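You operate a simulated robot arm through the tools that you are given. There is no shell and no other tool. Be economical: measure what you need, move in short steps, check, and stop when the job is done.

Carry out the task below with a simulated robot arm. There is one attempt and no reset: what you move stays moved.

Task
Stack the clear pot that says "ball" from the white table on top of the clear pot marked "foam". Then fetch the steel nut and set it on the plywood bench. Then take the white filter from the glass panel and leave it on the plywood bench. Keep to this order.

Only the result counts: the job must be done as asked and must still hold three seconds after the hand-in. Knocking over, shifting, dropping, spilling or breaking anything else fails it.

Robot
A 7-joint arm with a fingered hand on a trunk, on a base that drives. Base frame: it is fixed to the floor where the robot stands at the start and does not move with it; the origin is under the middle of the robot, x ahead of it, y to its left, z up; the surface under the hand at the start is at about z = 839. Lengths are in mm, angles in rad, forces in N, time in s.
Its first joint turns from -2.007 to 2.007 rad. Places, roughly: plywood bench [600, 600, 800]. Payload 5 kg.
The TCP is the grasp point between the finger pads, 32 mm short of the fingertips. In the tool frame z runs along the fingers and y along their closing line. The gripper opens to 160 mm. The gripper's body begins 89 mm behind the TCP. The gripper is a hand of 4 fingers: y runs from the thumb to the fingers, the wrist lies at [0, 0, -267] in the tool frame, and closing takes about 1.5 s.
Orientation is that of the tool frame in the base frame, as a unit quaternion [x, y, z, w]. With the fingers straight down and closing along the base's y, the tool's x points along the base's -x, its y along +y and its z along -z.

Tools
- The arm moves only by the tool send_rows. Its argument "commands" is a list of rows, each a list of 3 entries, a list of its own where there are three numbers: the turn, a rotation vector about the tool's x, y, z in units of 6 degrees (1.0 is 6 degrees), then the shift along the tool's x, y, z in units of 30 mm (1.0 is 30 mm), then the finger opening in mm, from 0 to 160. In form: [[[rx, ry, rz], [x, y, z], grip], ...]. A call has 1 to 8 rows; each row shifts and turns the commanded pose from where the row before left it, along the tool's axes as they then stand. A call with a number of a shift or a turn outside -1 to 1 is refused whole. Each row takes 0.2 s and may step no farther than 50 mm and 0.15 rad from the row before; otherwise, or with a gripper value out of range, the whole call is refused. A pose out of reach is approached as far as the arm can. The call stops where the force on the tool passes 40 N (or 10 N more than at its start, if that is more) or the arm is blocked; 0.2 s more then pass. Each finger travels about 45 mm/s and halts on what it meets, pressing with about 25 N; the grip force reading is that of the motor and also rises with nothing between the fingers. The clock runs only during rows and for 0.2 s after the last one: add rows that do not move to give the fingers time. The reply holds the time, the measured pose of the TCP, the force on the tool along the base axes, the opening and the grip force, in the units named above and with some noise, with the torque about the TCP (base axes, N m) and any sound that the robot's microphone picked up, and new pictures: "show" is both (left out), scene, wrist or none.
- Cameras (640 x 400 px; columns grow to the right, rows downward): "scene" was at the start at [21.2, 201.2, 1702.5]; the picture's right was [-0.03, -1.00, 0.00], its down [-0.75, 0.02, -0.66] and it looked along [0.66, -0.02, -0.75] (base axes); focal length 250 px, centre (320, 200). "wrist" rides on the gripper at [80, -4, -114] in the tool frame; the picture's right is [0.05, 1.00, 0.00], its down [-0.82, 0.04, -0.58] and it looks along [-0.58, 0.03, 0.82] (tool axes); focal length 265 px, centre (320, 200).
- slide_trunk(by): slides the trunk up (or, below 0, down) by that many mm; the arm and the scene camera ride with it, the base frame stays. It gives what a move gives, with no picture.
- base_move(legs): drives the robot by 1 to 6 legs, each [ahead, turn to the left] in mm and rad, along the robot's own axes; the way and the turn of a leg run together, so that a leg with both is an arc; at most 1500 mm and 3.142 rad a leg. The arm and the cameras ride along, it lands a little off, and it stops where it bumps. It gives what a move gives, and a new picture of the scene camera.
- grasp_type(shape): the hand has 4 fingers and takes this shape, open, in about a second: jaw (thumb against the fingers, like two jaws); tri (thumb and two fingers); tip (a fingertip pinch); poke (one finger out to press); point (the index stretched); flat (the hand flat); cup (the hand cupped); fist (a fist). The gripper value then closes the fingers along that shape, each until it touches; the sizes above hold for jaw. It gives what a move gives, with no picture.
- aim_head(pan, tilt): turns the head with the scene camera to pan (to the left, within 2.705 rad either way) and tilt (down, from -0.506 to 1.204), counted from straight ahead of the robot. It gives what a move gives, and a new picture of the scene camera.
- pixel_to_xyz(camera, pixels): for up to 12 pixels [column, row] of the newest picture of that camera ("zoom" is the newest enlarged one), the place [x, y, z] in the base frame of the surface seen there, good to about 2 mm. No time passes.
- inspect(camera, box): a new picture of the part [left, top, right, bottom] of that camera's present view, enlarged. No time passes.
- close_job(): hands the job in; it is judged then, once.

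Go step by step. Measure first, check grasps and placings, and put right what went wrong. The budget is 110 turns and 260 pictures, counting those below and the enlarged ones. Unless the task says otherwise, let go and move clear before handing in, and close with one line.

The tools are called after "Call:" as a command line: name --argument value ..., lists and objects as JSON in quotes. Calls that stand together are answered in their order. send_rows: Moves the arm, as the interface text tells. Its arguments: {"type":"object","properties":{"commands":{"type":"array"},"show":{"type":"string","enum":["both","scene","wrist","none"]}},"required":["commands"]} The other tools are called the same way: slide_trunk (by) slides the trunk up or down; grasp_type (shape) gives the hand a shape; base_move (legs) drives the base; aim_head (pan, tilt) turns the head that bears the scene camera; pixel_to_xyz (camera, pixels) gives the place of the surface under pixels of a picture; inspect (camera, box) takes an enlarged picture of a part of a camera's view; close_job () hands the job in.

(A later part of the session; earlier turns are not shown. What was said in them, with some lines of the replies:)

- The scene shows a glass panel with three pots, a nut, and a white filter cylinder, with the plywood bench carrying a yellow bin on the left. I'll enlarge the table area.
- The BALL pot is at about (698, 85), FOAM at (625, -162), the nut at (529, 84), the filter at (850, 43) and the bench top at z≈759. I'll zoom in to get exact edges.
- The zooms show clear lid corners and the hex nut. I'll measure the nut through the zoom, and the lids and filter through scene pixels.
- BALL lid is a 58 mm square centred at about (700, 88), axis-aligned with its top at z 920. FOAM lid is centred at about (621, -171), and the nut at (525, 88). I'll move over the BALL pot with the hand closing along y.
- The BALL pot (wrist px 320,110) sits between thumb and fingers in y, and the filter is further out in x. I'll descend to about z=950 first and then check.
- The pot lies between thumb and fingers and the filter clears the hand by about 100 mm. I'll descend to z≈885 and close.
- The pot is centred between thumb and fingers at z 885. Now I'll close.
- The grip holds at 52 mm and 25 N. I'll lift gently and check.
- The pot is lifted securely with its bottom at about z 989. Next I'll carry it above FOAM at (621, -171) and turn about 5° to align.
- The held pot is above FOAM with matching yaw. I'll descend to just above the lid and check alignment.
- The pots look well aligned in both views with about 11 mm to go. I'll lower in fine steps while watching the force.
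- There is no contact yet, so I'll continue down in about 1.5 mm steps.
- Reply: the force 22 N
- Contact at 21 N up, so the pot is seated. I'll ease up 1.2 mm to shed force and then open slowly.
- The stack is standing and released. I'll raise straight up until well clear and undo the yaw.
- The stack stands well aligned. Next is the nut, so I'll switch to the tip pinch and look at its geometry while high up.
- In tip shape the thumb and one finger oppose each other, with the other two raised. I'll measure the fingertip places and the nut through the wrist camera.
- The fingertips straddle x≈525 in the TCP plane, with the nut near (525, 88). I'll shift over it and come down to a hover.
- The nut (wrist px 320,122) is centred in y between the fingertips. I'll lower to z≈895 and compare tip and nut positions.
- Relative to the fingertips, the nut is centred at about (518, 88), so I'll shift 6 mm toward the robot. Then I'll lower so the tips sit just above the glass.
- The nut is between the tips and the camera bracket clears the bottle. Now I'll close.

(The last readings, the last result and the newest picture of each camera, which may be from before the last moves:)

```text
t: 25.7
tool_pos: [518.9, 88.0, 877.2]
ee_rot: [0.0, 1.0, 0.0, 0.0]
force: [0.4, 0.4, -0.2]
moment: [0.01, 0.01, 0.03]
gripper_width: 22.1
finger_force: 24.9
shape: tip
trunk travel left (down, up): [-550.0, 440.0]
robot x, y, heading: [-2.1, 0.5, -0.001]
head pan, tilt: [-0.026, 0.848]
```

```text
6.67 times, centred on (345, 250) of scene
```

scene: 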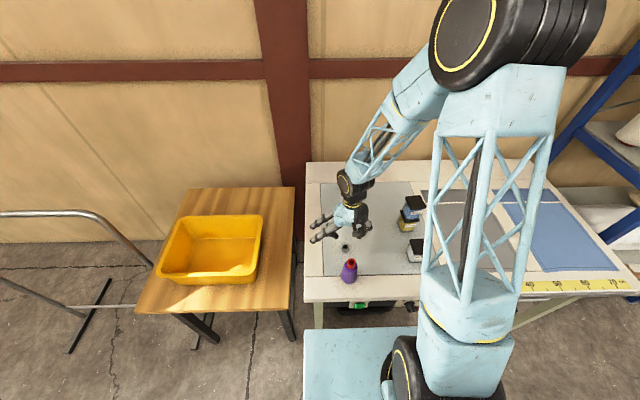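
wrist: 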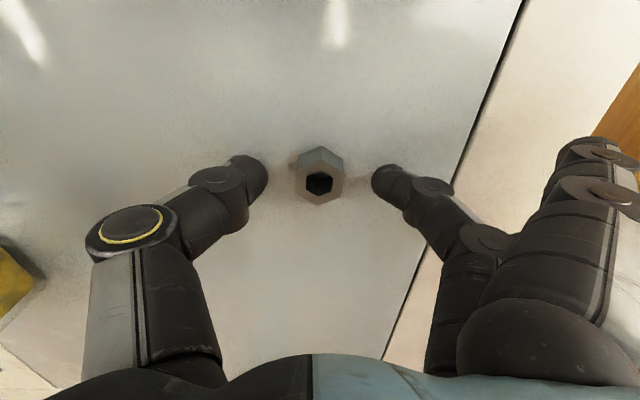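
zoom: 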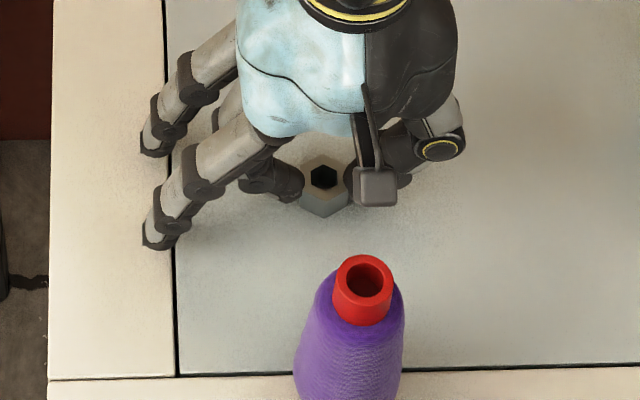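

The fingers hold the nut on its flats at 22 mm and 25 N. I'll lift and check it stays.

Call:
send_rows --commands '[[[0, 0, 0], [0, 0, -0.3], 10], [[0, 0, 0], [0, 0, -0.7], 10], [[0, 0, 0], [0, 0, -1], 10], [[0, 0, 0], [0, 0, -1], 10], [[0, 0, 0], [0, 0, -1], 10], [[0, 0, 0], [0, 0, -1], 10], [[0, 0, 0], [0, 0, -1], 10], [[0, 0, 0], [0, 0, 0], 10]]' --show "both"

Call:
inspect --camera "wrist" --box '[220, 110, 420, 235]'

```text
t: 27.5
tool_pos: [518.9, 87.4, 1056.7]
ee_rot: [0.0, 1.0, 0.0, 0.0]
force: [-0.2, -0.7, -0.3]
moment: [0.0, 0.01, 0.01]
gripper_width: 22.0
finger_force: 24.6
shape: tip
trunk travel left (down, up): [-550.0, 440.0]
robot x, y, heading: [0.3, 2.8, -0.0]
head pan, tilt: [-0.026, 0.848]
```

scene: 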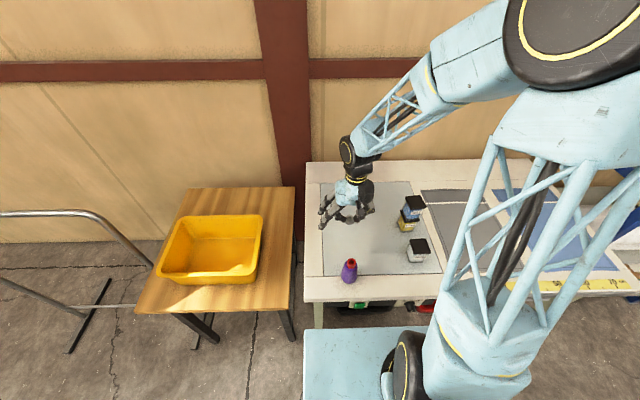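
wrist: 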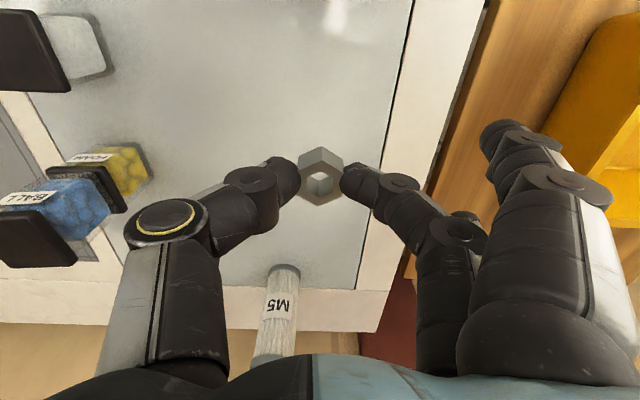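

```text
3.20 times, centred on (320, 172) of wrist
```

zoom: 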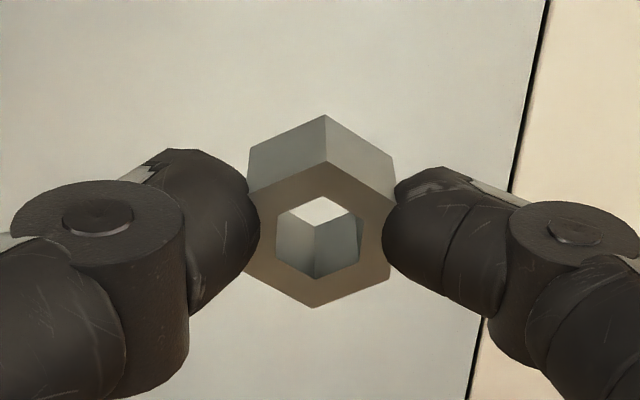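

The nut is lifted and secure (wrist px 320,178). Before carrying it I'll measure the bench's free strip and the bin's edges.

Call:
inspect --camera "scene" --box '[220, 170, 320, 330]'

Call:
pixel_to_xyz --camera "scene" --pixels '[[293, 190], [289, 308], [262, 219], [252, 270], [240, 217], [250, 282], [257, 260], [262, 240], [306, 200], [304, 300], [230, 200], [280, 270]]'

```text
2.50 times, centred on (270, 250) of scene
```

zoom: 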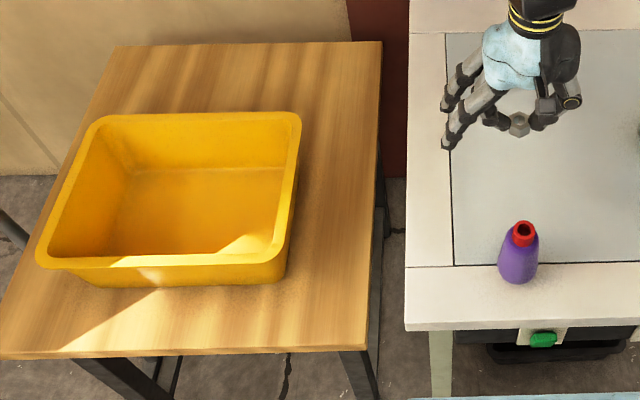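

```text
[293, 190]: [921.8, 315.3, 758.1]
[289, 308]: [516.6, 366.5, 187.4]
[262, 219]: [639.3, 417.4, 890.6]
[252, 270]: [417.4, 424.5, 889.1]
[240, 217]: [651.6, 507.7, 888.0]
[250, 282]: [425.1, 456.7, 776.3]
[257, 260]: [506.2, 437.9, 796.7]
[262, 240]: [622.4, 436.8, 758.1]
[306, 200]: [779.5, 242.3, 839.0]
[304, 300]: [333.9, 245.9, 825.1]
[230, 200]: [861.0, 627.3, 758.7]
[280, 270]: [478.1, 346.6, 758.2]
```

Behind the bin (x > 690) the bench is free from y≈315 leftward. I'll set the nut at about (780, 375), so I'm carrying it there at the present height.

Call:
send_rows --commands '[[[0, 0, 0], [-0.5, 0.5, 0], 10], [[0, 0, 0], [-0.9, 1, 0], 10], [[0, 0, 0], [-0.9, 1, 0], 10], [[0, 0, 0], [-0.9, 1, 0], 10], [[0, 0, 0], [-0.9, 1, 0], 10], [[0, 0, 0], [-0.9, 1, 0], 10], [[0, 0, 0], [-0.9, 1, 0], 10], [[0, 0, 0], [-0.9, 1, 0], 10]]' --show "none"

Call:
send_rows --commands '[[[0, 0, 0], [-0.9, 1, 0], 10], [[0, 0, 0], [-0.9, 1, 0], 10], [[0, 0, 0], [-0.1, 0.1, 1], 10], [[0, 0, 0], [0, 0, 1], 10], [[0, 0, 0], [0, 0, 1], 10], [[0, 0, 0], [0, 0, 1], 10], [[0, 0, 0], [0, 0, 0], 10]]'

Call:
inspect --camera "wrist" --box '[220, 110, 420, 235]'

```text
t: 29.3
tool_pos: [721.8, 313.0, 1055.1]
ee_rot: [0.0, 1.0, -0.001, -0.001]
force: [0.3, 0.3, -0.7]
moment: [-0.03, 0.0, 0.02]
gripper_width: 21.9
finger_force: 25.1
shape: tip
trunk travel left (down, up): [-550.0, 440.0]
robot x, y, heading: [1.5, -3.1, 0.002]
head pan, tilt: [-0.026, 0.848]
```

```text
t: 30.9
tool_pos: [779.5, 375.8, 936.7]
ee_rot: [0.0, 1.0, 0.0, 0.0]
force: [0.0, -1.0, -0.6]
moment: [0.01, 0.02, 0.01]
gripper_width: 22.3
finger_force: 24.7
shape: tip
trunk travel left (down, up): [-550.0, 440.0]
robot x, y, heading: [-4.0, 1.2, 0.003]
head pan, tilt: [-0.026, 0.848]
```

scene: 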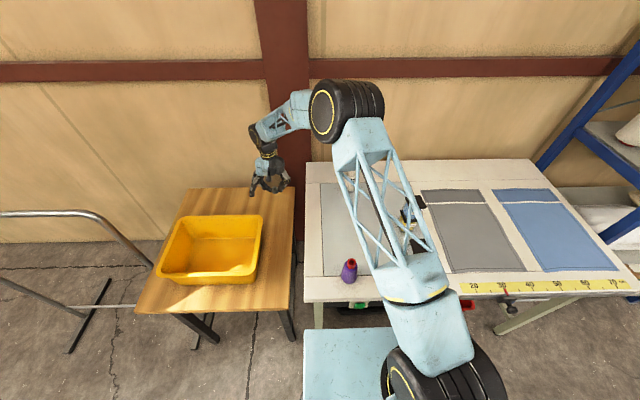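
wrist: 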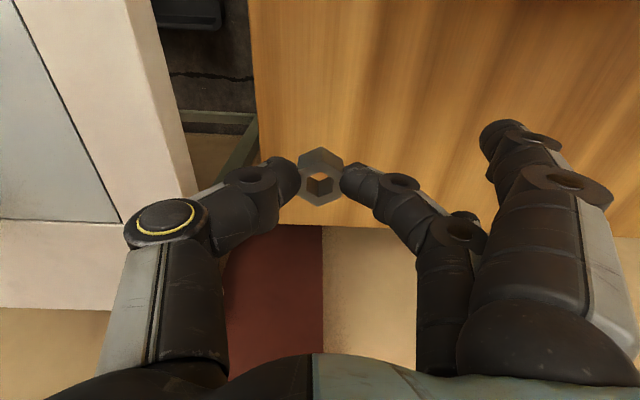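

```text
3.20 times, centred on (320, 172) of wrist
```

zoom: 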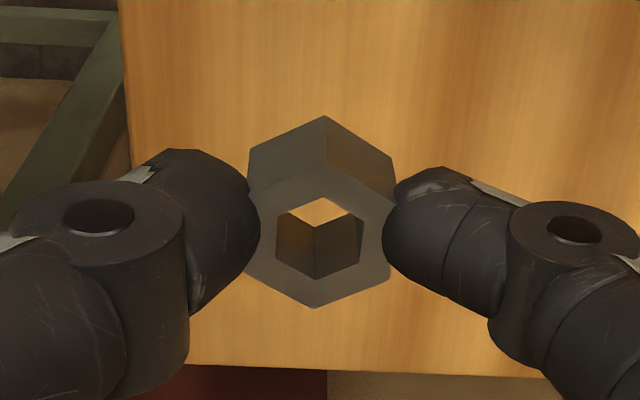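

The nut is still firmly held and hovering over bare bench. I'll descend to about 8 mm above the bench.

Call:
send_rows --commands '[[[0, 0, 0], [0, 0, 1], 10], [[0, 0, 0], [0, 0, 1], 10], [[0, 0, 0], [0, 0, 1], 10], [[0, 0, 0], [0, 0, 1], 10], [[0, 0, 0], [0, 0, 0.4], 10], [[0, 0, 0], [0, 0, 0], 10]]' --show "scene"

Call:
inspect --camera "scene" --box '[230, 150, 310, 230]'

```text
t: 32.3
tool_pos: [779.5, 377.7, 802.8]
ee_rot: [0.0, 1.0, 0.0, 0.0]
force: [0.0, -0.1, -0.1]
moment: [0.0, -0.06, -0.03]
gripper_width: 22.0
finger_force: 25.3
shape: tip
trunk travel left (down, up): [-550.0, 440.0]
robot x, y, heading: [-0.1, 0.4, -0.006]
head pan, tilt: [-0.026, 0.848]
```

scene: 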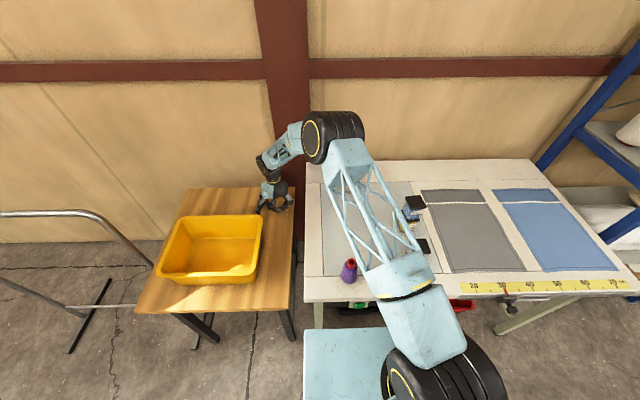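

```text
5.00 times, centred on (270, 190) of scene
```

zoom: 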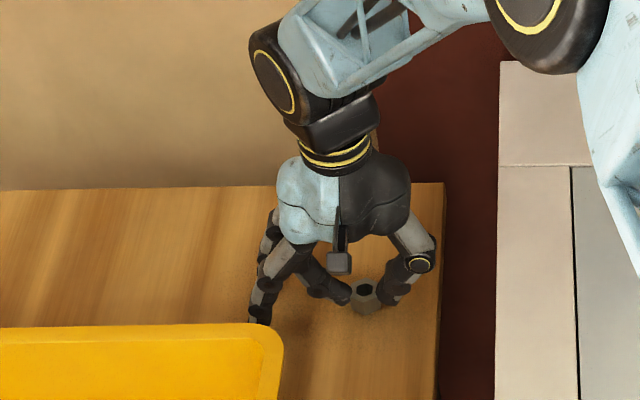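

All is clear, with about 6 mm to go. I'll lower finely until contact.

Call:
send_rows --commands '[[[0, 0, 0], [0, 0, 0.1], 10], [[0, 0, 0], [0, 0, 0.07], 10], [[0, 0, 0], [0, 0, 0], 10]]' --show "none"

Call:
send_rows --commands '[[[0, 0, 0], [0, 0, 0.04], 10], [[0, 0, 0], [0, 0, 0], 10]]' --show "none"

```text
t: 33.1
tool_pos: [780.3, 376.9, 799.0]
ee_rot: [0.001, 1.0, 0.0, 0.0]
force: [-0.4, 0.8, -0.8]
moment: [0.03, -0.03, 0.01]
gripper_width: 21.8
finger_force: 25.2
shape: tip
trunk travel left (down, up): [-550.0, 440.0]
robot x, y, heading: [0.8, 4.1, 0.007]
head pan, tilt: [-0.026, 0.848]
```

```text
t: 33.7
tool_pos: [780.1, 376.6, 797.1]
ee_rot: [0.0, 1.0, 0.001, 0.0]
force: [0.6, 0.0, -0.1]
moment: [0.05, 0.01, 0.02]
gripper_width: 22.3
finger_force: 24.6
shape: tip
trunk travel left (down, up): [-550.0, 440.0]
robot x, y, heading: [-1.1, 0.1, 0.0]
head pan, tilt: [-0.026, 0.848]
```

Call:
send_rows --commands '[[[0, 0, 0], [0, 0, 0.04], 10], [[0, 0, 0], [0, 0, 0], 10]]' --show "none"

Call:
inspect --camera "scene" --box '[250, 190, 300, 230]'

```text
t: 34.3
tool_pos: [780.9, 376.7, 796.6]
ee_rot: [0.0, 1.0, 0.0, 0.001]
force: [0.2, -0.1, 1.5]
moment: [-0.01, 0.0, 0.07]
gripper_width: 22.2
finger_force: 24.8
shape: tip
trunk travel left (down, up): [-550.0, 440.0]
robot x, y, heading: [4.2, 2.8, -0.002]
head pan, tilt: [-0.026, 0.848]
```

```text
10.00 times, centred on (275, 210) of scene
```

zoom: 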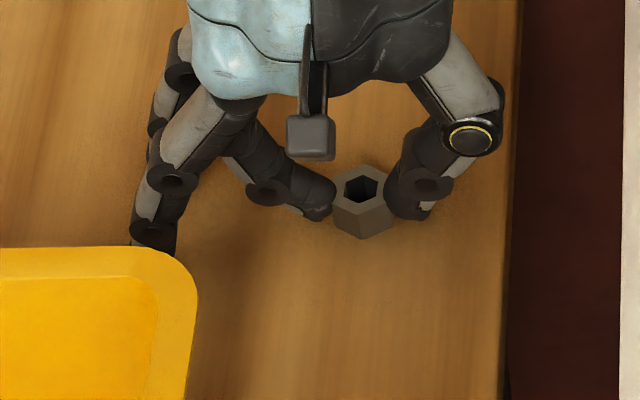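

Call:
send_rows --commands '[[[0, 0, 0], [0, 0, 0.035], 10], [[0, 0, 0], [0, 0, 0], 10]]' --show "none"

```text
t: 34.9
tool_pos: [780.1, 376.4, 795.6]
ee_rot: [0.0, 1.0, 0.0, 0.0]
force: [-0.2, -0.5, 6.0]
moment: [0.05, -0.02, -0.01]
gripper_width: 22.0
finger_force: 25.0
shape: tip
trunk travel left (down, up): [-550.0, 440.0]
robot x, y, heading: [2.7, -0.1, 0.002]
head pan, tilt: [-0.026, 0.848]
```

Contact at 6 N, so the nut rests on the bench. I'll open gently and rise.

Call:
send_rows --commands '[[[0, 0, 0], [0, 0, 0], 25], [[0, 0, 0], [0, 0, 0], 32], [[0, 0, 0], [0, 0, 0], 45], [[0, 0, 0], [0, 0, 0], 60], [[0, 0, 0], [0, 0, 0], 60], [[0, 0, 0], [0, 0, -0.5], 60], [[0, 0, 0], [0, 0, -1], 60], [[0, 0, 0], [0, 0, -1], 60]]' --show "none"

Call:
send_rows --commands '[[[0, 0, 0], [0, 0, -1], 60], [[0, 0, 0], [0, 0, -1], 60], [[0, 0, 0], [0, 0, -1], 60], [[0, 0, 0], [0, 0, -1], 60], [[0, 0, 0], [0, 0, -1], 60], [[0, 0, 0], [0, 0, -1], 60], [[0, 0, 0], [0, 0, -1], 60], [[0, 0, 0], [0, 0, -1], 60]]'

Call:
inspect --camera "scene" --box '[250, 190, 300, 230]'

```text
t: 36.7
tool_pos: [777.0, 376.8, 870.6]
ee_rot: [0.0, 1.0, 0.0, 0.0]
force: [0.2, -0.2, -0.7]
moment: [-0.03, -0.01, 0.0]
gripper_width: 59.7
finger_force: 0.0
shape: tip
trunk travel left (down, up): [-550.0, 440.0]
robot x, y, heading: [-0.0, -1.8, 0.0]
head pan, tilt: [-0.026, 0.848]
```

```text
t: 38.5
tool_pos: [779.2, 375.7, 1110.7]
ee_rot: [0.0, 1.0, -0.001, 0.0]
force: [-0.5, 0.5, -0.6]
moment: [0.01, -0.01, -0.01]
gripper_width: 59.3
finger_force: 0.0
shape: tip
trunk travel left (down, up): [-550.0, 440.0]
robot x, y, heading: [0.9, 2.9, -0.002]
head pan, tilt: [-0.026, 0.848]
```

scene: 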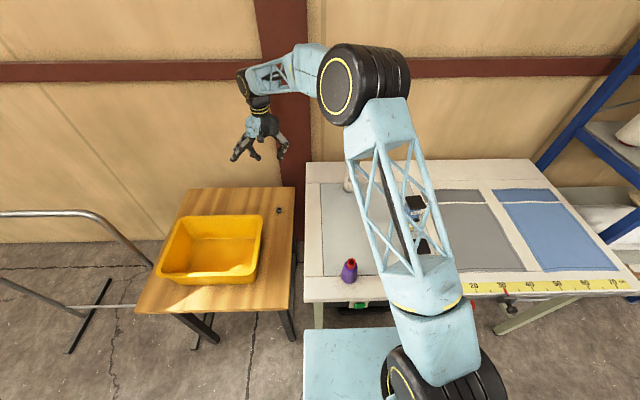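
wrist: 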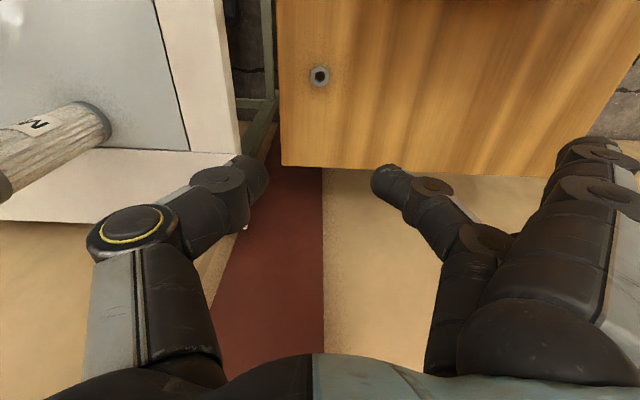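

```text
10.00 times, centred on (275, 210) of scene
```

zoom: 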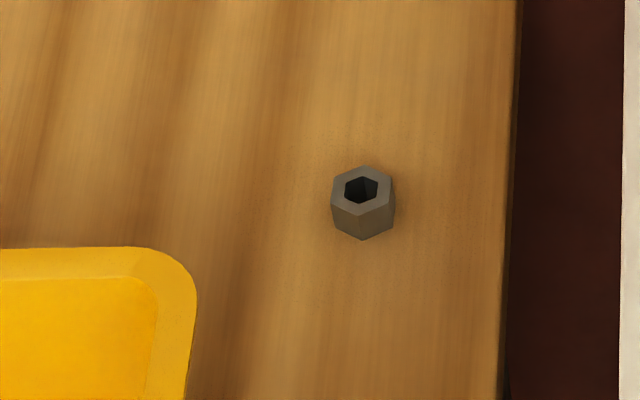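

The nut stands on the bench. Next I'll switch to jaw for the filter and move over it at safe height, with the tips above its 1007 mm top.

Call:
grasp_type --shape "jaw"

Call:
send_rows --commands '[[[0, 0, 0], [-0.2, -0.6, -0.8], 120], [[0, 0, 0], [-0.2, -1, -0.5], 120], [[0, 0, 0], [-0.2, -1, 0], 120], [[0, 0, 0], [-0.2, -1, 0], 120], [[0, 0, 0], [-0.2, -1, 0], 120], [[0, 0, 0], [-0.2, -1, 0], 120], [[0, 0, 0], [-0.2, -1, 0], 120], [[0, 0, 0], [-0.2, -1, 0], 120]]'

```text
t: 39.4
tool_pos: [781.4, 376.2, 1109.5]
ee_rot: [0.0, 1.0, 0.0, 0.0]
force: [0.6, 0.5, 0.1]
moment: [-0.01, 0.05, 0.01]
gripper_width: 160.4
finger_force: 0.1
shape: jaw
trunk travel left (down, up): [-550.0, 440.0]
robot x, y, heading: [1.9, -2.7, 0.0]
head pan, tilt: [-0.026, 0.848]
```

```text
t: 41.2
tool_pos: [828.4, 146.9, 1148.5]
ee_rot: [0.0, 1.0, 0.0, 0.0]
force: [0.2, -0.1, 0.3]
moment: [0.02, 0.01, 0.04]
gripper_width: 120.1
finger_force: 0.1
shape: jaw
trunk travel left (down, up): [-550.0, 440.0]
robot x, y, heading: [1.1, 0.6, -0.001]
head pan, tilt: [-0.026, 0.848]
```

scene: 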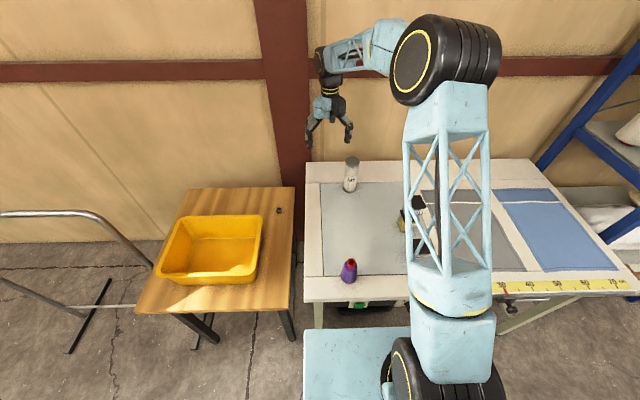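
wrist: 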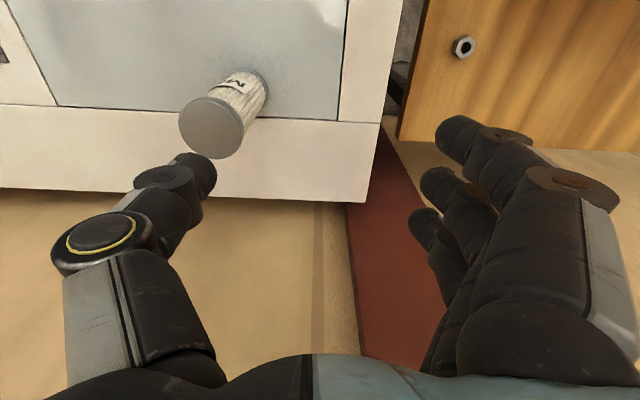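

The filter's top cap shows clearly in the wrist view (px 212,128), so I'll measure its rim.

Call:
pixel_to_xyz --camera "wrist" --pixels '[[182, 128], [242, 128], [212, 101], [211, 155], [212, 128], [192, 108], [232, 148]]'

Call:
inspect --camera "scene" --box '[330, 145, 380, 205]'

```text
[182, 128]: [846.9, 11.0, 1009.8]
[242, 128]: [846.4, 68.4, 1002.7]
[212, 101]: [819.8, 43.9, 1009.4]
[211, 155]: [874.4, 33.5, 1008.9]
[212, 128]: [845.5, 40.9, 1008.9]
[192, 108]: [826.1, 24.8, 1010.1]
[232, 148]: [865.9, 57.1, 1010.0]
```

```text
6.67 times, centred on (355, 175) of scene
```

zoom: 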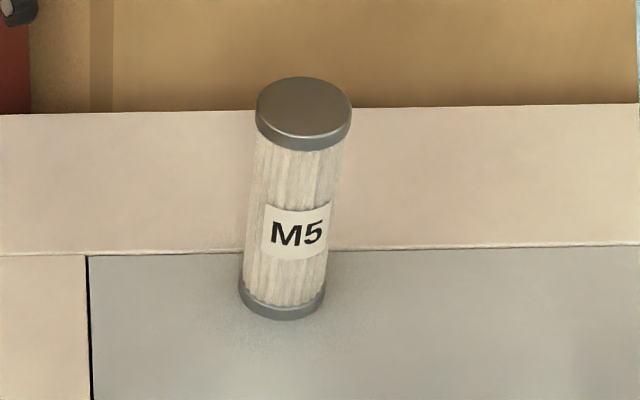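

The filter is centred at about (847, 40) with a diameter of 56 mm and top at 1009. I'll align over it and begin the descent.

Call:
send_rows --commands '[[[0, 0, 0], [-0.3, -1, 0], 125], [[0, 0, 0], [-0.3, -1, 0], 125], [[0, 0, 0], [-0.03, -1, 0], 125], [[0, 0, 0], [0, -0.57, 0], 125], [[0, 0, 0], [0, 0, 1], 125], [[0, 0, 0], [0, 0, 1], 125], [[0, 0, 0], [0, 0, 0], 125]]'

Call:
inspect --camera "scene" --box '[310, 110, 400, 200]'

```text
t: 42.8
tool_pos: [846.9, 41.6, 1090.0]
ee_rot: [0.0, 1.0, 0.0, 0.0]
force: [-0.5, -0.7, 0.1]
moment: [0.0, 0.01, 0.04]
gripper_width: 124.8
finger_force: 0.1
shape: jaw
trunk travel left (down, up): [-550.0, 440.0]
robot x, y, heading: [-3.2, 3.8, 0.0]
head pan, tilt: [-0.026, 0.848]
```

scene: 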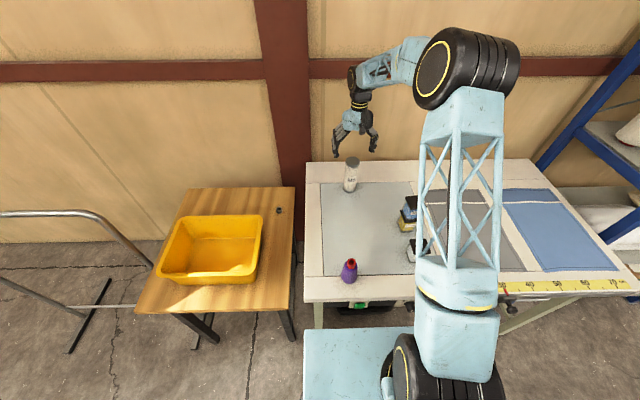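
wrist: 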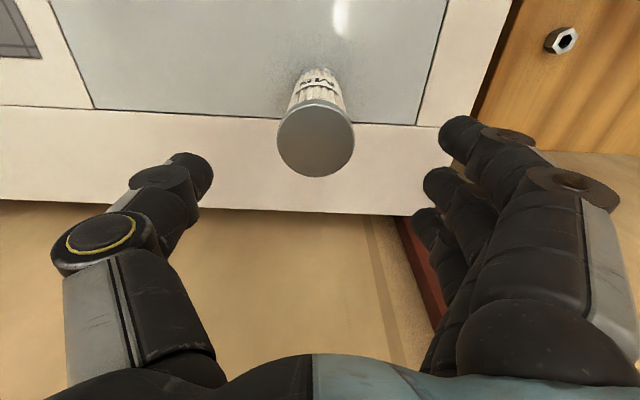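

```text
4.44 times, centred on (355, 155) of scene
```

zoom: 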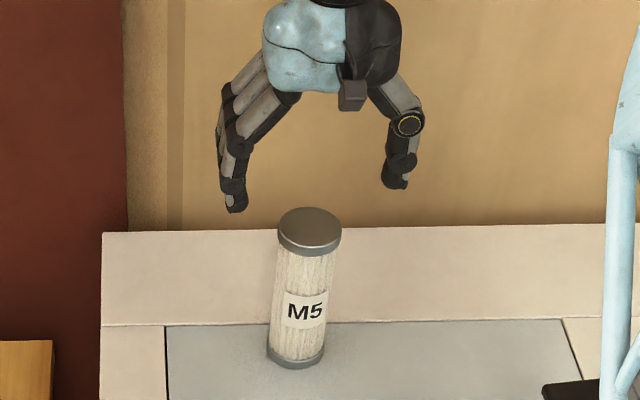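

The filter is centred between thumb and fingers. I'll descend to z≈942.

Call:
send_rows --commands '[[[0, 0, 0], [0, -0.03, 1], 125], [[0, 0, 0], [0, 0, 1], 125], [[0, 0, 0], [0, 0, 1], 125], [[0, 0, 0], [0, 0, 1], 125], [[0, 0, 0], [0, 0, 0.9], 125], [[0, 0, 0], [0, 0, 0], 125]]' --show "wrist"

Call:
inspect --camera "scene" --box '[310, 120, 400, 210]'

```text
t: 44.2
tool_pos: [847.1, 39.8, 943.1]
ee_rot: [0.0, 1.0, 0.0, 0.0]
force: [1.4, 1.2, -0.1]
moment: [0.0, 0.03, -0.01]
gripper_width: 124.7
finger_force: 0.1
shape: jaw
trunk travel left (down, up): [-550.0, 440.0]
robot x, y, heading: [6.3, -0.5, 0.002]
head pan, tilt: [-0.026, 0.848]
```

wrist: 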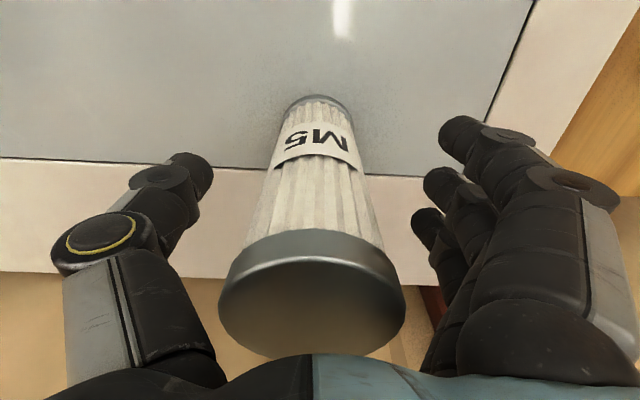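

```text
4.44 times, centred on (355, 165) of scene
```

zoom: 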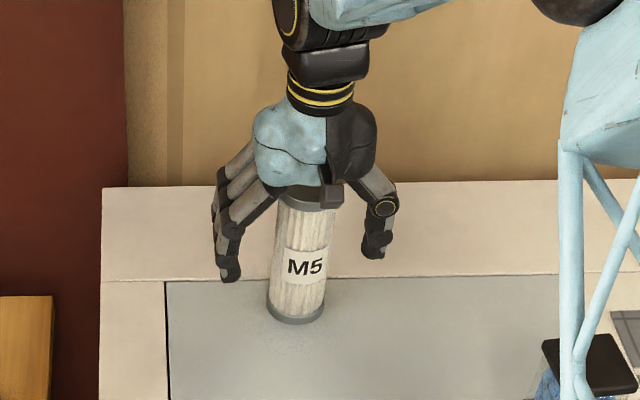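

The filter is centred, so I'll close on it.

Call:
send_rows --commands '[[[0, 0, 0], [0, 0, 0], 30], [[0, 0, 0], [0, 0, 0], 30], [[0, 0, 0], [0, 0, 0], 30], [[0, 0, 0], [0, 0, 0], 30], [[0, 0, 0], [0, 0, 0], 30], [[0, 0, 0], [0, 0, 0], 30], [[0, 0, 0], [0, 0, 0], 30], [[0, 0, 0], [0, 0, 0], 30]]' --show "wrist"

Call:
inspect --camera "scene" --box '[310, 120, 400, 210]'

```text
t: 46.0
tool_pos: [846.5, 40.5, 944.2]
ee_rot: [0.0, 1.0, 0.001, -0.001]
force: [-0.7, 0.2, -0.1]
moment: [0.02, 0.03, 0.02]
gripper_width: 45.0
finger_force: 24.8
shape: jaw
trunk travel left (down, up): [-550.0, 440.0]
robot x, y, heading: [1.4, 2.9, 0.002]
head pan, tilt: [-0.026, 0.848]
```

wrist: 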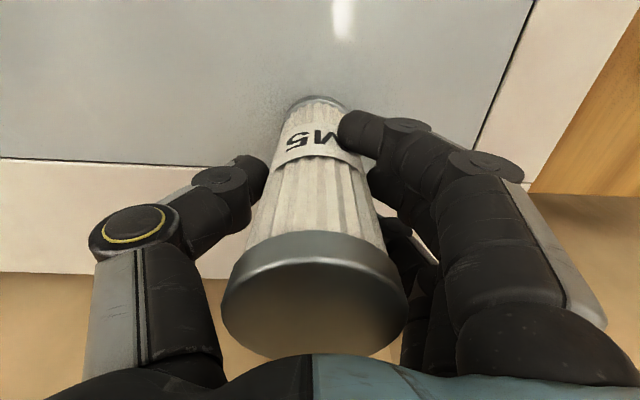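

```text
4.44 times, centred on (355, 165) of scene
```

zoom: 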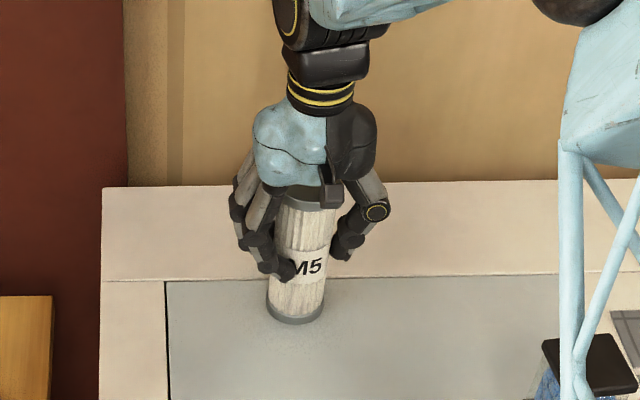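

The grip is good at 45 mm on the shaft. I'll lift gently, then check.

Call:
send_rows --commands '[[[0, 0, 0], [0, 0, -0.2], 30], [[0, 0, 0], [0, 0, -0.5], 30], [[0, 0, 0], [0, 0, -0.8], 30], [[0, 0, 0], [0, 0, -0.8], 30], [[0, 0, 0], [0, 0, -0.7], 30], [[0, 0, 0], [0, 0, 0], 30]]' --show "wrist"

Call:
inspect --camera "scene" --box '[300, 100, 400, 210]'

```text
t: 47.4
tool_pos: [846.4, 38.2, 1032.2]
ee_rot: [0.0, 1.0, 0.0, 0.001]
force: [-0.6, -0.1, -3.5]
moment: [0.03, 0.0, -0.01]
gripper_width: 44.8
finger_force: 24.7
shape: jaw
trunk travel left (down, up): [-550.0, 440.0]
robot x, y, heading: [-2.1, 0.3, 0.001]
head pan, tilt: [-0.026, 0.848]
```

wrist: 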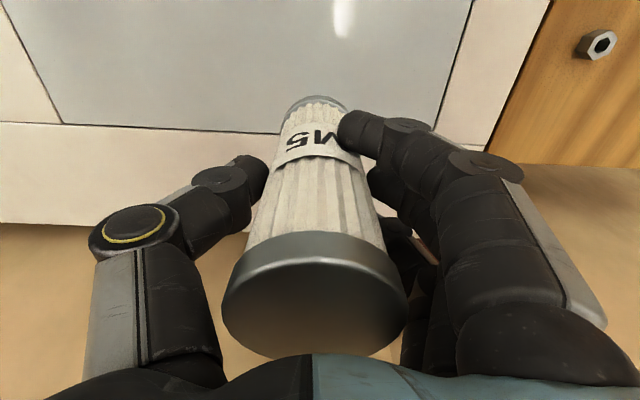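

```text
3.64 times, centred on (350, 155) of scene
```

zoom: 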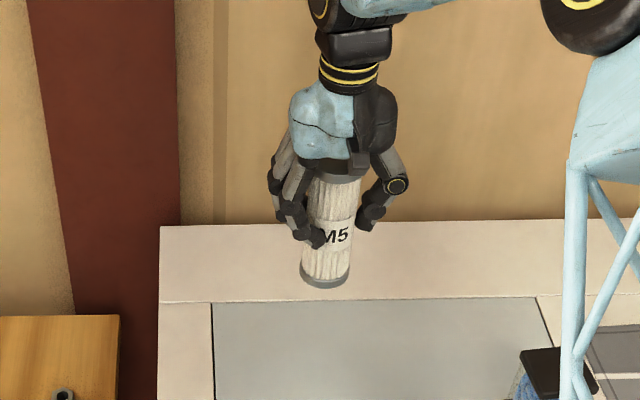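

The filter is held upright without slip. Now I'll carry it to about (790, 490) over the bench, clear of the nut and bin.

Call:
send_rows --commands '[[[0, 0, 0], [0.2, 0.5, -0.3], 30], [[0, 0, 0], [0.25, 0.9, -0.2], 30], [[0, 0, 0], [0.25, 1, 0], 30], [[0, 0, 0], [0.25, 1, 0], 30], [[0, 0, 0], [0.25, 1, 0], 30], [[0, 0, 0], [0.25, 1, 0], 30], [[0, 0, 0], [0.25, 1, 0], 30], [[0, 0, 0], [0.2, 1, 0], 30]]' --show "none"

Call:
send_rows --commands '[[[0, 0, 0], [0, 1, 0], 30], [[0, 0, 0], [0, 1, 0], 30], [[0, 0, 0], [0, 1, 0], 30], [[0, 0, 0], [0, 1, 0], 30], [[0, 0, 0], [0, 1, 0], 30], [[0, 0, 0], [0, 1, 0], 30], [[0, 0, 0], [0, 0.7, 0], 30], [[0, 0, 0], [0, 0.3, 0], 30]]'

```text
t: 49.2
tool_pos: [789.4, 265.0, 1047.8]
ee_rot: [0.0, 1.0, 0.0, 0.0]
force: [-0.5, -0.9, -2.5]
moment: [0.01, 0.01, -0.01]
gripper_width: 44.8
finger_force: 24.7
shape: jaw
trunk travel left (down, up): [-550.0, 440.0]
robot x, y, heading: [1.4, -0.3, 0.002]
head pan, tilt: [-0.026, 0.848]
```

```text
t: 51.0
tool_pos: [789.7, 473.7, 1049.6]
ee_rot: [0.0, 1.0, 0.0, 0.0]
force: [0.7, -0.7, -2.3]
moment: [0.0, 0.04, -0.01]
gripper_width: 44.7
finger_force: 25.5
shape: jaw
trunk travel left (down, up): [-550.0, 440.0]
robot x, y, heading: [0.6, -0.3, -0.004]
head pan, tilt: [-0.026, 0.848]
```

scene: 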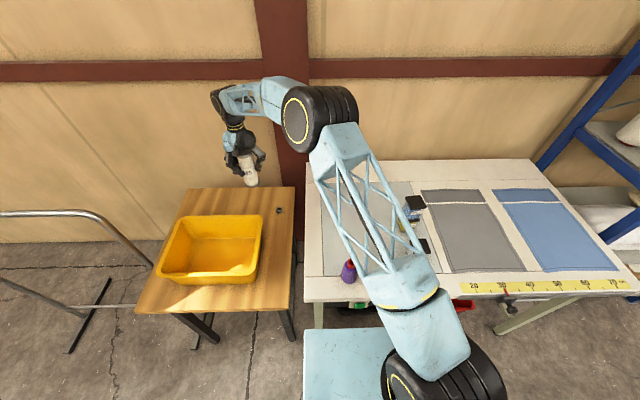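
wrist: 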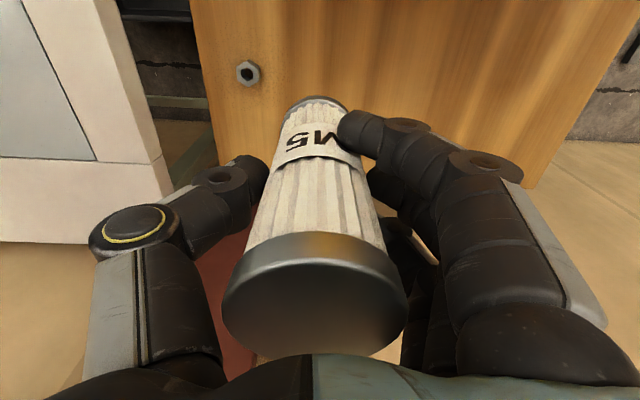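

The filter is at (790, 474), 97 mm from the nut. I'll descend to about 15 mm above the bench.

Call:
send_rows --commands '[[[0, 0, 0], [0, 0, 0.8], 30], [[0, 0, 0], [0, 0, 1], 30], [[0, 0, 0], [0, 0, 1], 30], [[0, 0, 0], [0, 0, 1], 30], [[0, 0, 0], [0, 0, 1], 30], [[0, 0, 0], [0, 0, 0.8], 30], [[0, 0, 0], [0, 0, 0.2], 30], [[0, 0, 0], [0, 0, 0], 30]]' --show "wrist"

Call:
inspect --camera "scene" --box '[200, 130, 300, 240]'

```text
t: 52.8
tool_pos: [789.6, 473.5, 872.9]
ee_rot: [0.0, 1.0, 0.0, 0.0]
force: [0.4, -0.1, -2.7]
moment: [0.0, 0.0, 0.03]
gripper_width: 44.5
finger_force: 24.7
shape: jaw
trunk travel left (down, up): [-550.0, 440.0]
robot x, y, heading: [1.3, -0.4, 0.003]
head pan, tilt: [-0.026, 0.848]
```

wrist: 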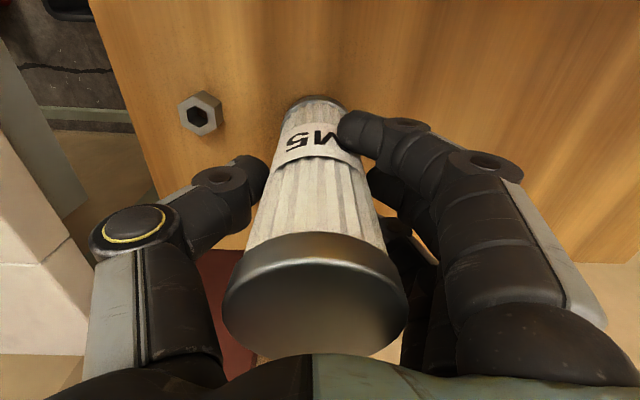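

```text
3.64 times, centred on (250, 185) of scene
```

zoom: 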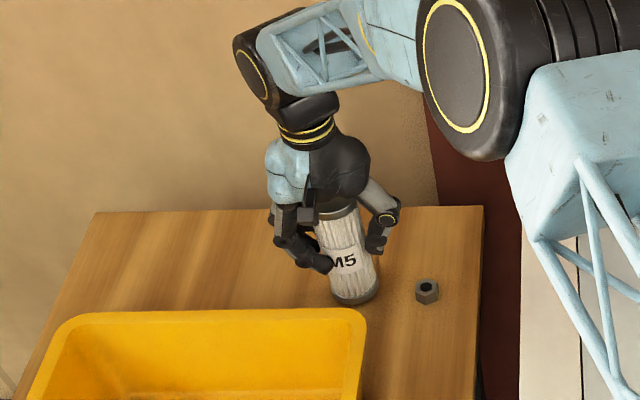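

About 9 mm of gap remains. I'll lower finely.

Call:
send_rows --commands '[[[0, 0, 0], [0, 0, 0.12], 30], [[0, 0, 0], [0, 0, 0.08], 30], [[0, 0, 0], [0, 0, 0], 30]]' --show "none"

Call:
send_rows --commands '[[[0, 0, 0], [0, 0, 0.05], 30], [[0, 0, 0], [0, 0, 0.03], 30], [[0, 0, 0], [0, 0, 0], 30]]' --show "none"

```text
t: 53.6
tool_pos: [789.8, 471.7, 867.2]
ee_rot: [0.0, 1.0, 0.0, 0.0]
force: [0.8, 0.2, -2.9]
moment: [-0.04, 0.02, 0.02]
gripper_width: 44.8
finger_force: 24.8
shape: jaw
trunk travel left (down, up): [-550.0, 440.0]
robot x, y, heading: [1.9, 0.5, -0.005]
head pan, tilt: [-0.026, 0.848]
```

```text
t: 54.4
tool_pos: [789.4, 472.3, 864.3]
ee_rot: [0.0, 1.0, 0.0, 0.0]
force: [-0.3, -0.1, -2.4]
moment: [0.01, 0.0, -0.02]
gripper_width: 44.8
finger_force: 25.1
shape: jaw
trunk travel left (down, up): [-550.0, 440.0]
robot x, y, heading: [-0.2, -0.8, -0.001]
head pan, tilt: [-0.026, 0.848]
```

Call:
send_rows --commands '[[[0, 0, 0], [0, 0, 0.04], 30], [[0, 0, 0], [0, 0, 0], 30]]' --show "none"

Call:
send_rows --commands '[[[0, 0, 0], [0, 0, 0.03], 30], [[0, 0, 0], [0, 0, 0], 30]]' --show "none"

```text
t: 55.0
tool_pos: [789.3, 471.3, 864.0]
ee_rot: [0.0, 1.0, 0.0, 0.0]
force: [-0.9, 0.1, -0.7]
moment: [-0.06, 0.0, 0.01]
gripper_width: 44.8
finger_force: 24.8
shape: jaw
trunk travel left (down, up): [-550.0, 440.0]
robot x, y, heading: [1.9, 2.0, 0.0]
head pan, tilt: [-0.026, 0.848]
```

```text
t: 55.6
tool_pos: [788.5, 471.5, 863.4]
ee_rot: [-0.001, 1.0, -0.001, 0.0]
force: [-2.2, -1.0, 4.6]
moment: [0.02, -0.02, -0.02]
gripper_width: 44.8
finger_force: 25.0
shape: jaw
trunk travel left (down, up): [-550.0, 440.0]
robot x, y, heading: [-0.2, -2.6, 0.005]
head pan, tilt: [-0.026, 0.848]
```

The force turned from -2.7 to +4.6 N, so the filter rests on the bench. I'll open slowly.

Call:
send_rows --commands '[[[0, 0, 0], [0, 0, 0], 46], [[0, 0, 0], [0, 0, 0], 50], [[0, 0, 0], [0, 0, 0], 58], [[0, 0, 0], [0, 0, 0], 72], [[0, 0, 0], [0, 0, 0], 90], [[0, 0, 0], [0, 0, 0], 110], [[0, 0, 0], [0, 0, 0], 125], [[0, 0, 0], [0, 0, 0], 125]]' --show "wrist"

Call:
inspect --camera "scene" --box '[200, 130, 300, 240]'

```text
t: 57.4
tool_pos: [789.3, 470.8, 864.2]
ee_rot: [0.0, 1.0, -0.001, 0.0]
force: [-0.5, -0.6, -0.1]
moment: [0.03, -0.01, -0.02]
gripper_width: 124.6
finger_force: 0.1
shape: jaw
trunk travel left (down, up): [-550.0, 440.0]
robot x, y, heading: [2.9, 1.4, -0.002]
head pan, tilt: [-0.026, 0.848]
```

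wrist: 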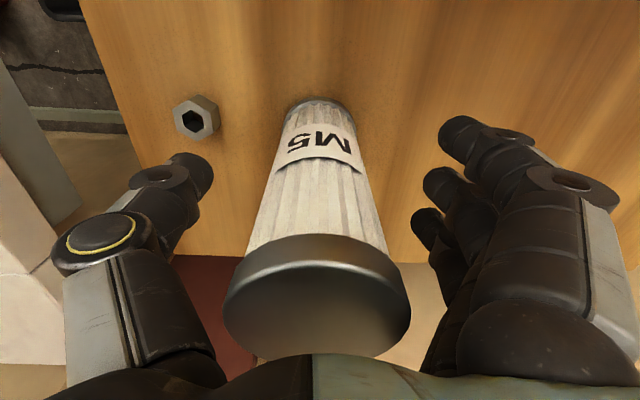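

```text
3.64 times, centred on (250, 185) of scene
```

zoom: 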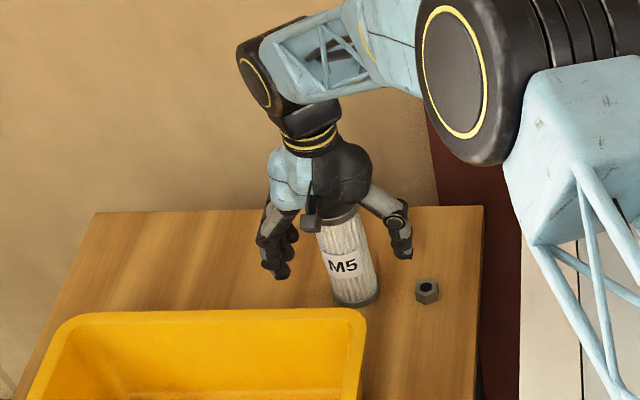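

The filter stands free. I'll rise straight up and clear.

Call:
send_rows --commands '[[[0, 0, 0], [0, 0, -0.6], 125], [[0, 0, 0], [0, 0, -1], 125], [[0, 0, 0], [0, 0, -1], 125], [[0, 0, 0], [0, 0, -1], 125], [[0, 0, 0], [0, 0, -1], 125], [[0, 0, 0], [0, 0, -1], 125], [[0, 0, 0], [0, 0, -1], 125], [[0, 0, 0], [0, 0, -1], 125]]'

Call:
inspect --camera "scene" --box '[200, 130, 300, 240]'

Call:
inspect --camera "scene" --box '[300, 150, 460, 300]'

```text
t: 59.2
tool_pos: [789.4, 471.9, 1092.2]
ee_rot: [0.0, 1.0, -0.001, 0.0]
force: [-0.2, 0.3, -0.1]
moment: [0.0, 0.01, 0.02]
gripper_width: 124.8
finger_force: 0.0
shape: jaw
trunk travel left (down, up): [-550.0, 440.0]
robot x, y, heading: [0.6, -2.7, 0.001]
head pan, tilt: [-0.026, 0.848]
```

scene: 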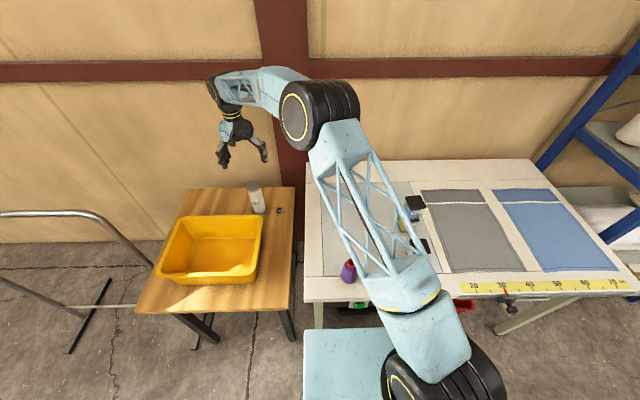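
wrist: 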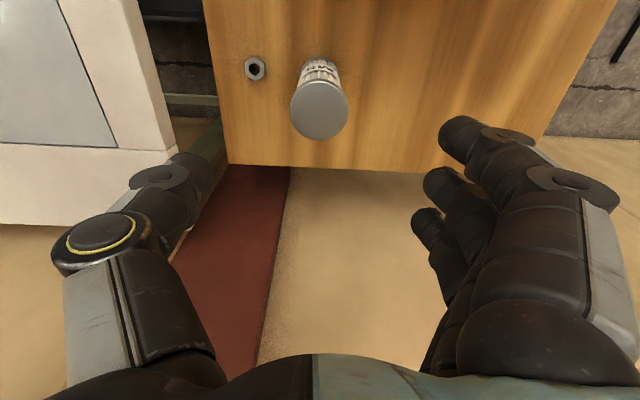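

```text
3.64 times, centred on (250, 185) of scene
```

zoom: 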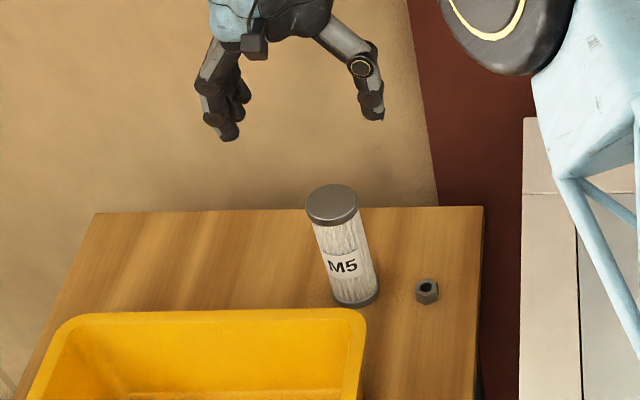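

```text
2.67 times, centred on (380, 225) of scene
```

zoom: 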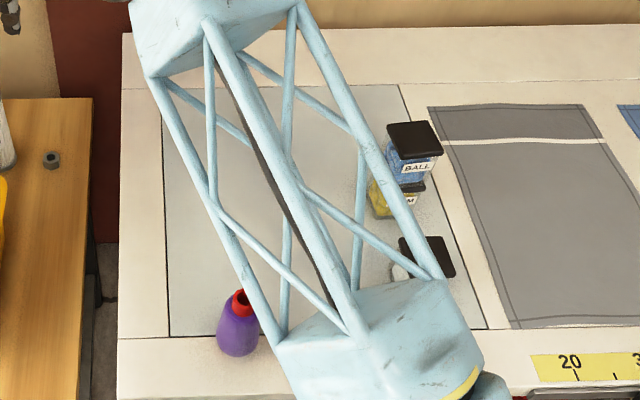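

The filter and nut stand on the bench, the BALL-on-FOAM stack is still intact, and the bottle and WHITE pot look undisturbed. I'll hand in.

Call:
close_job

```text
The job is handed in.
```

I did all three steps in the order you gave: the "ball" pot is stacked on the "foam" pot, and the steel nut and then the white filter are standing on the plywood bench. The last pictures before hand-in showed nothing else disturbed.
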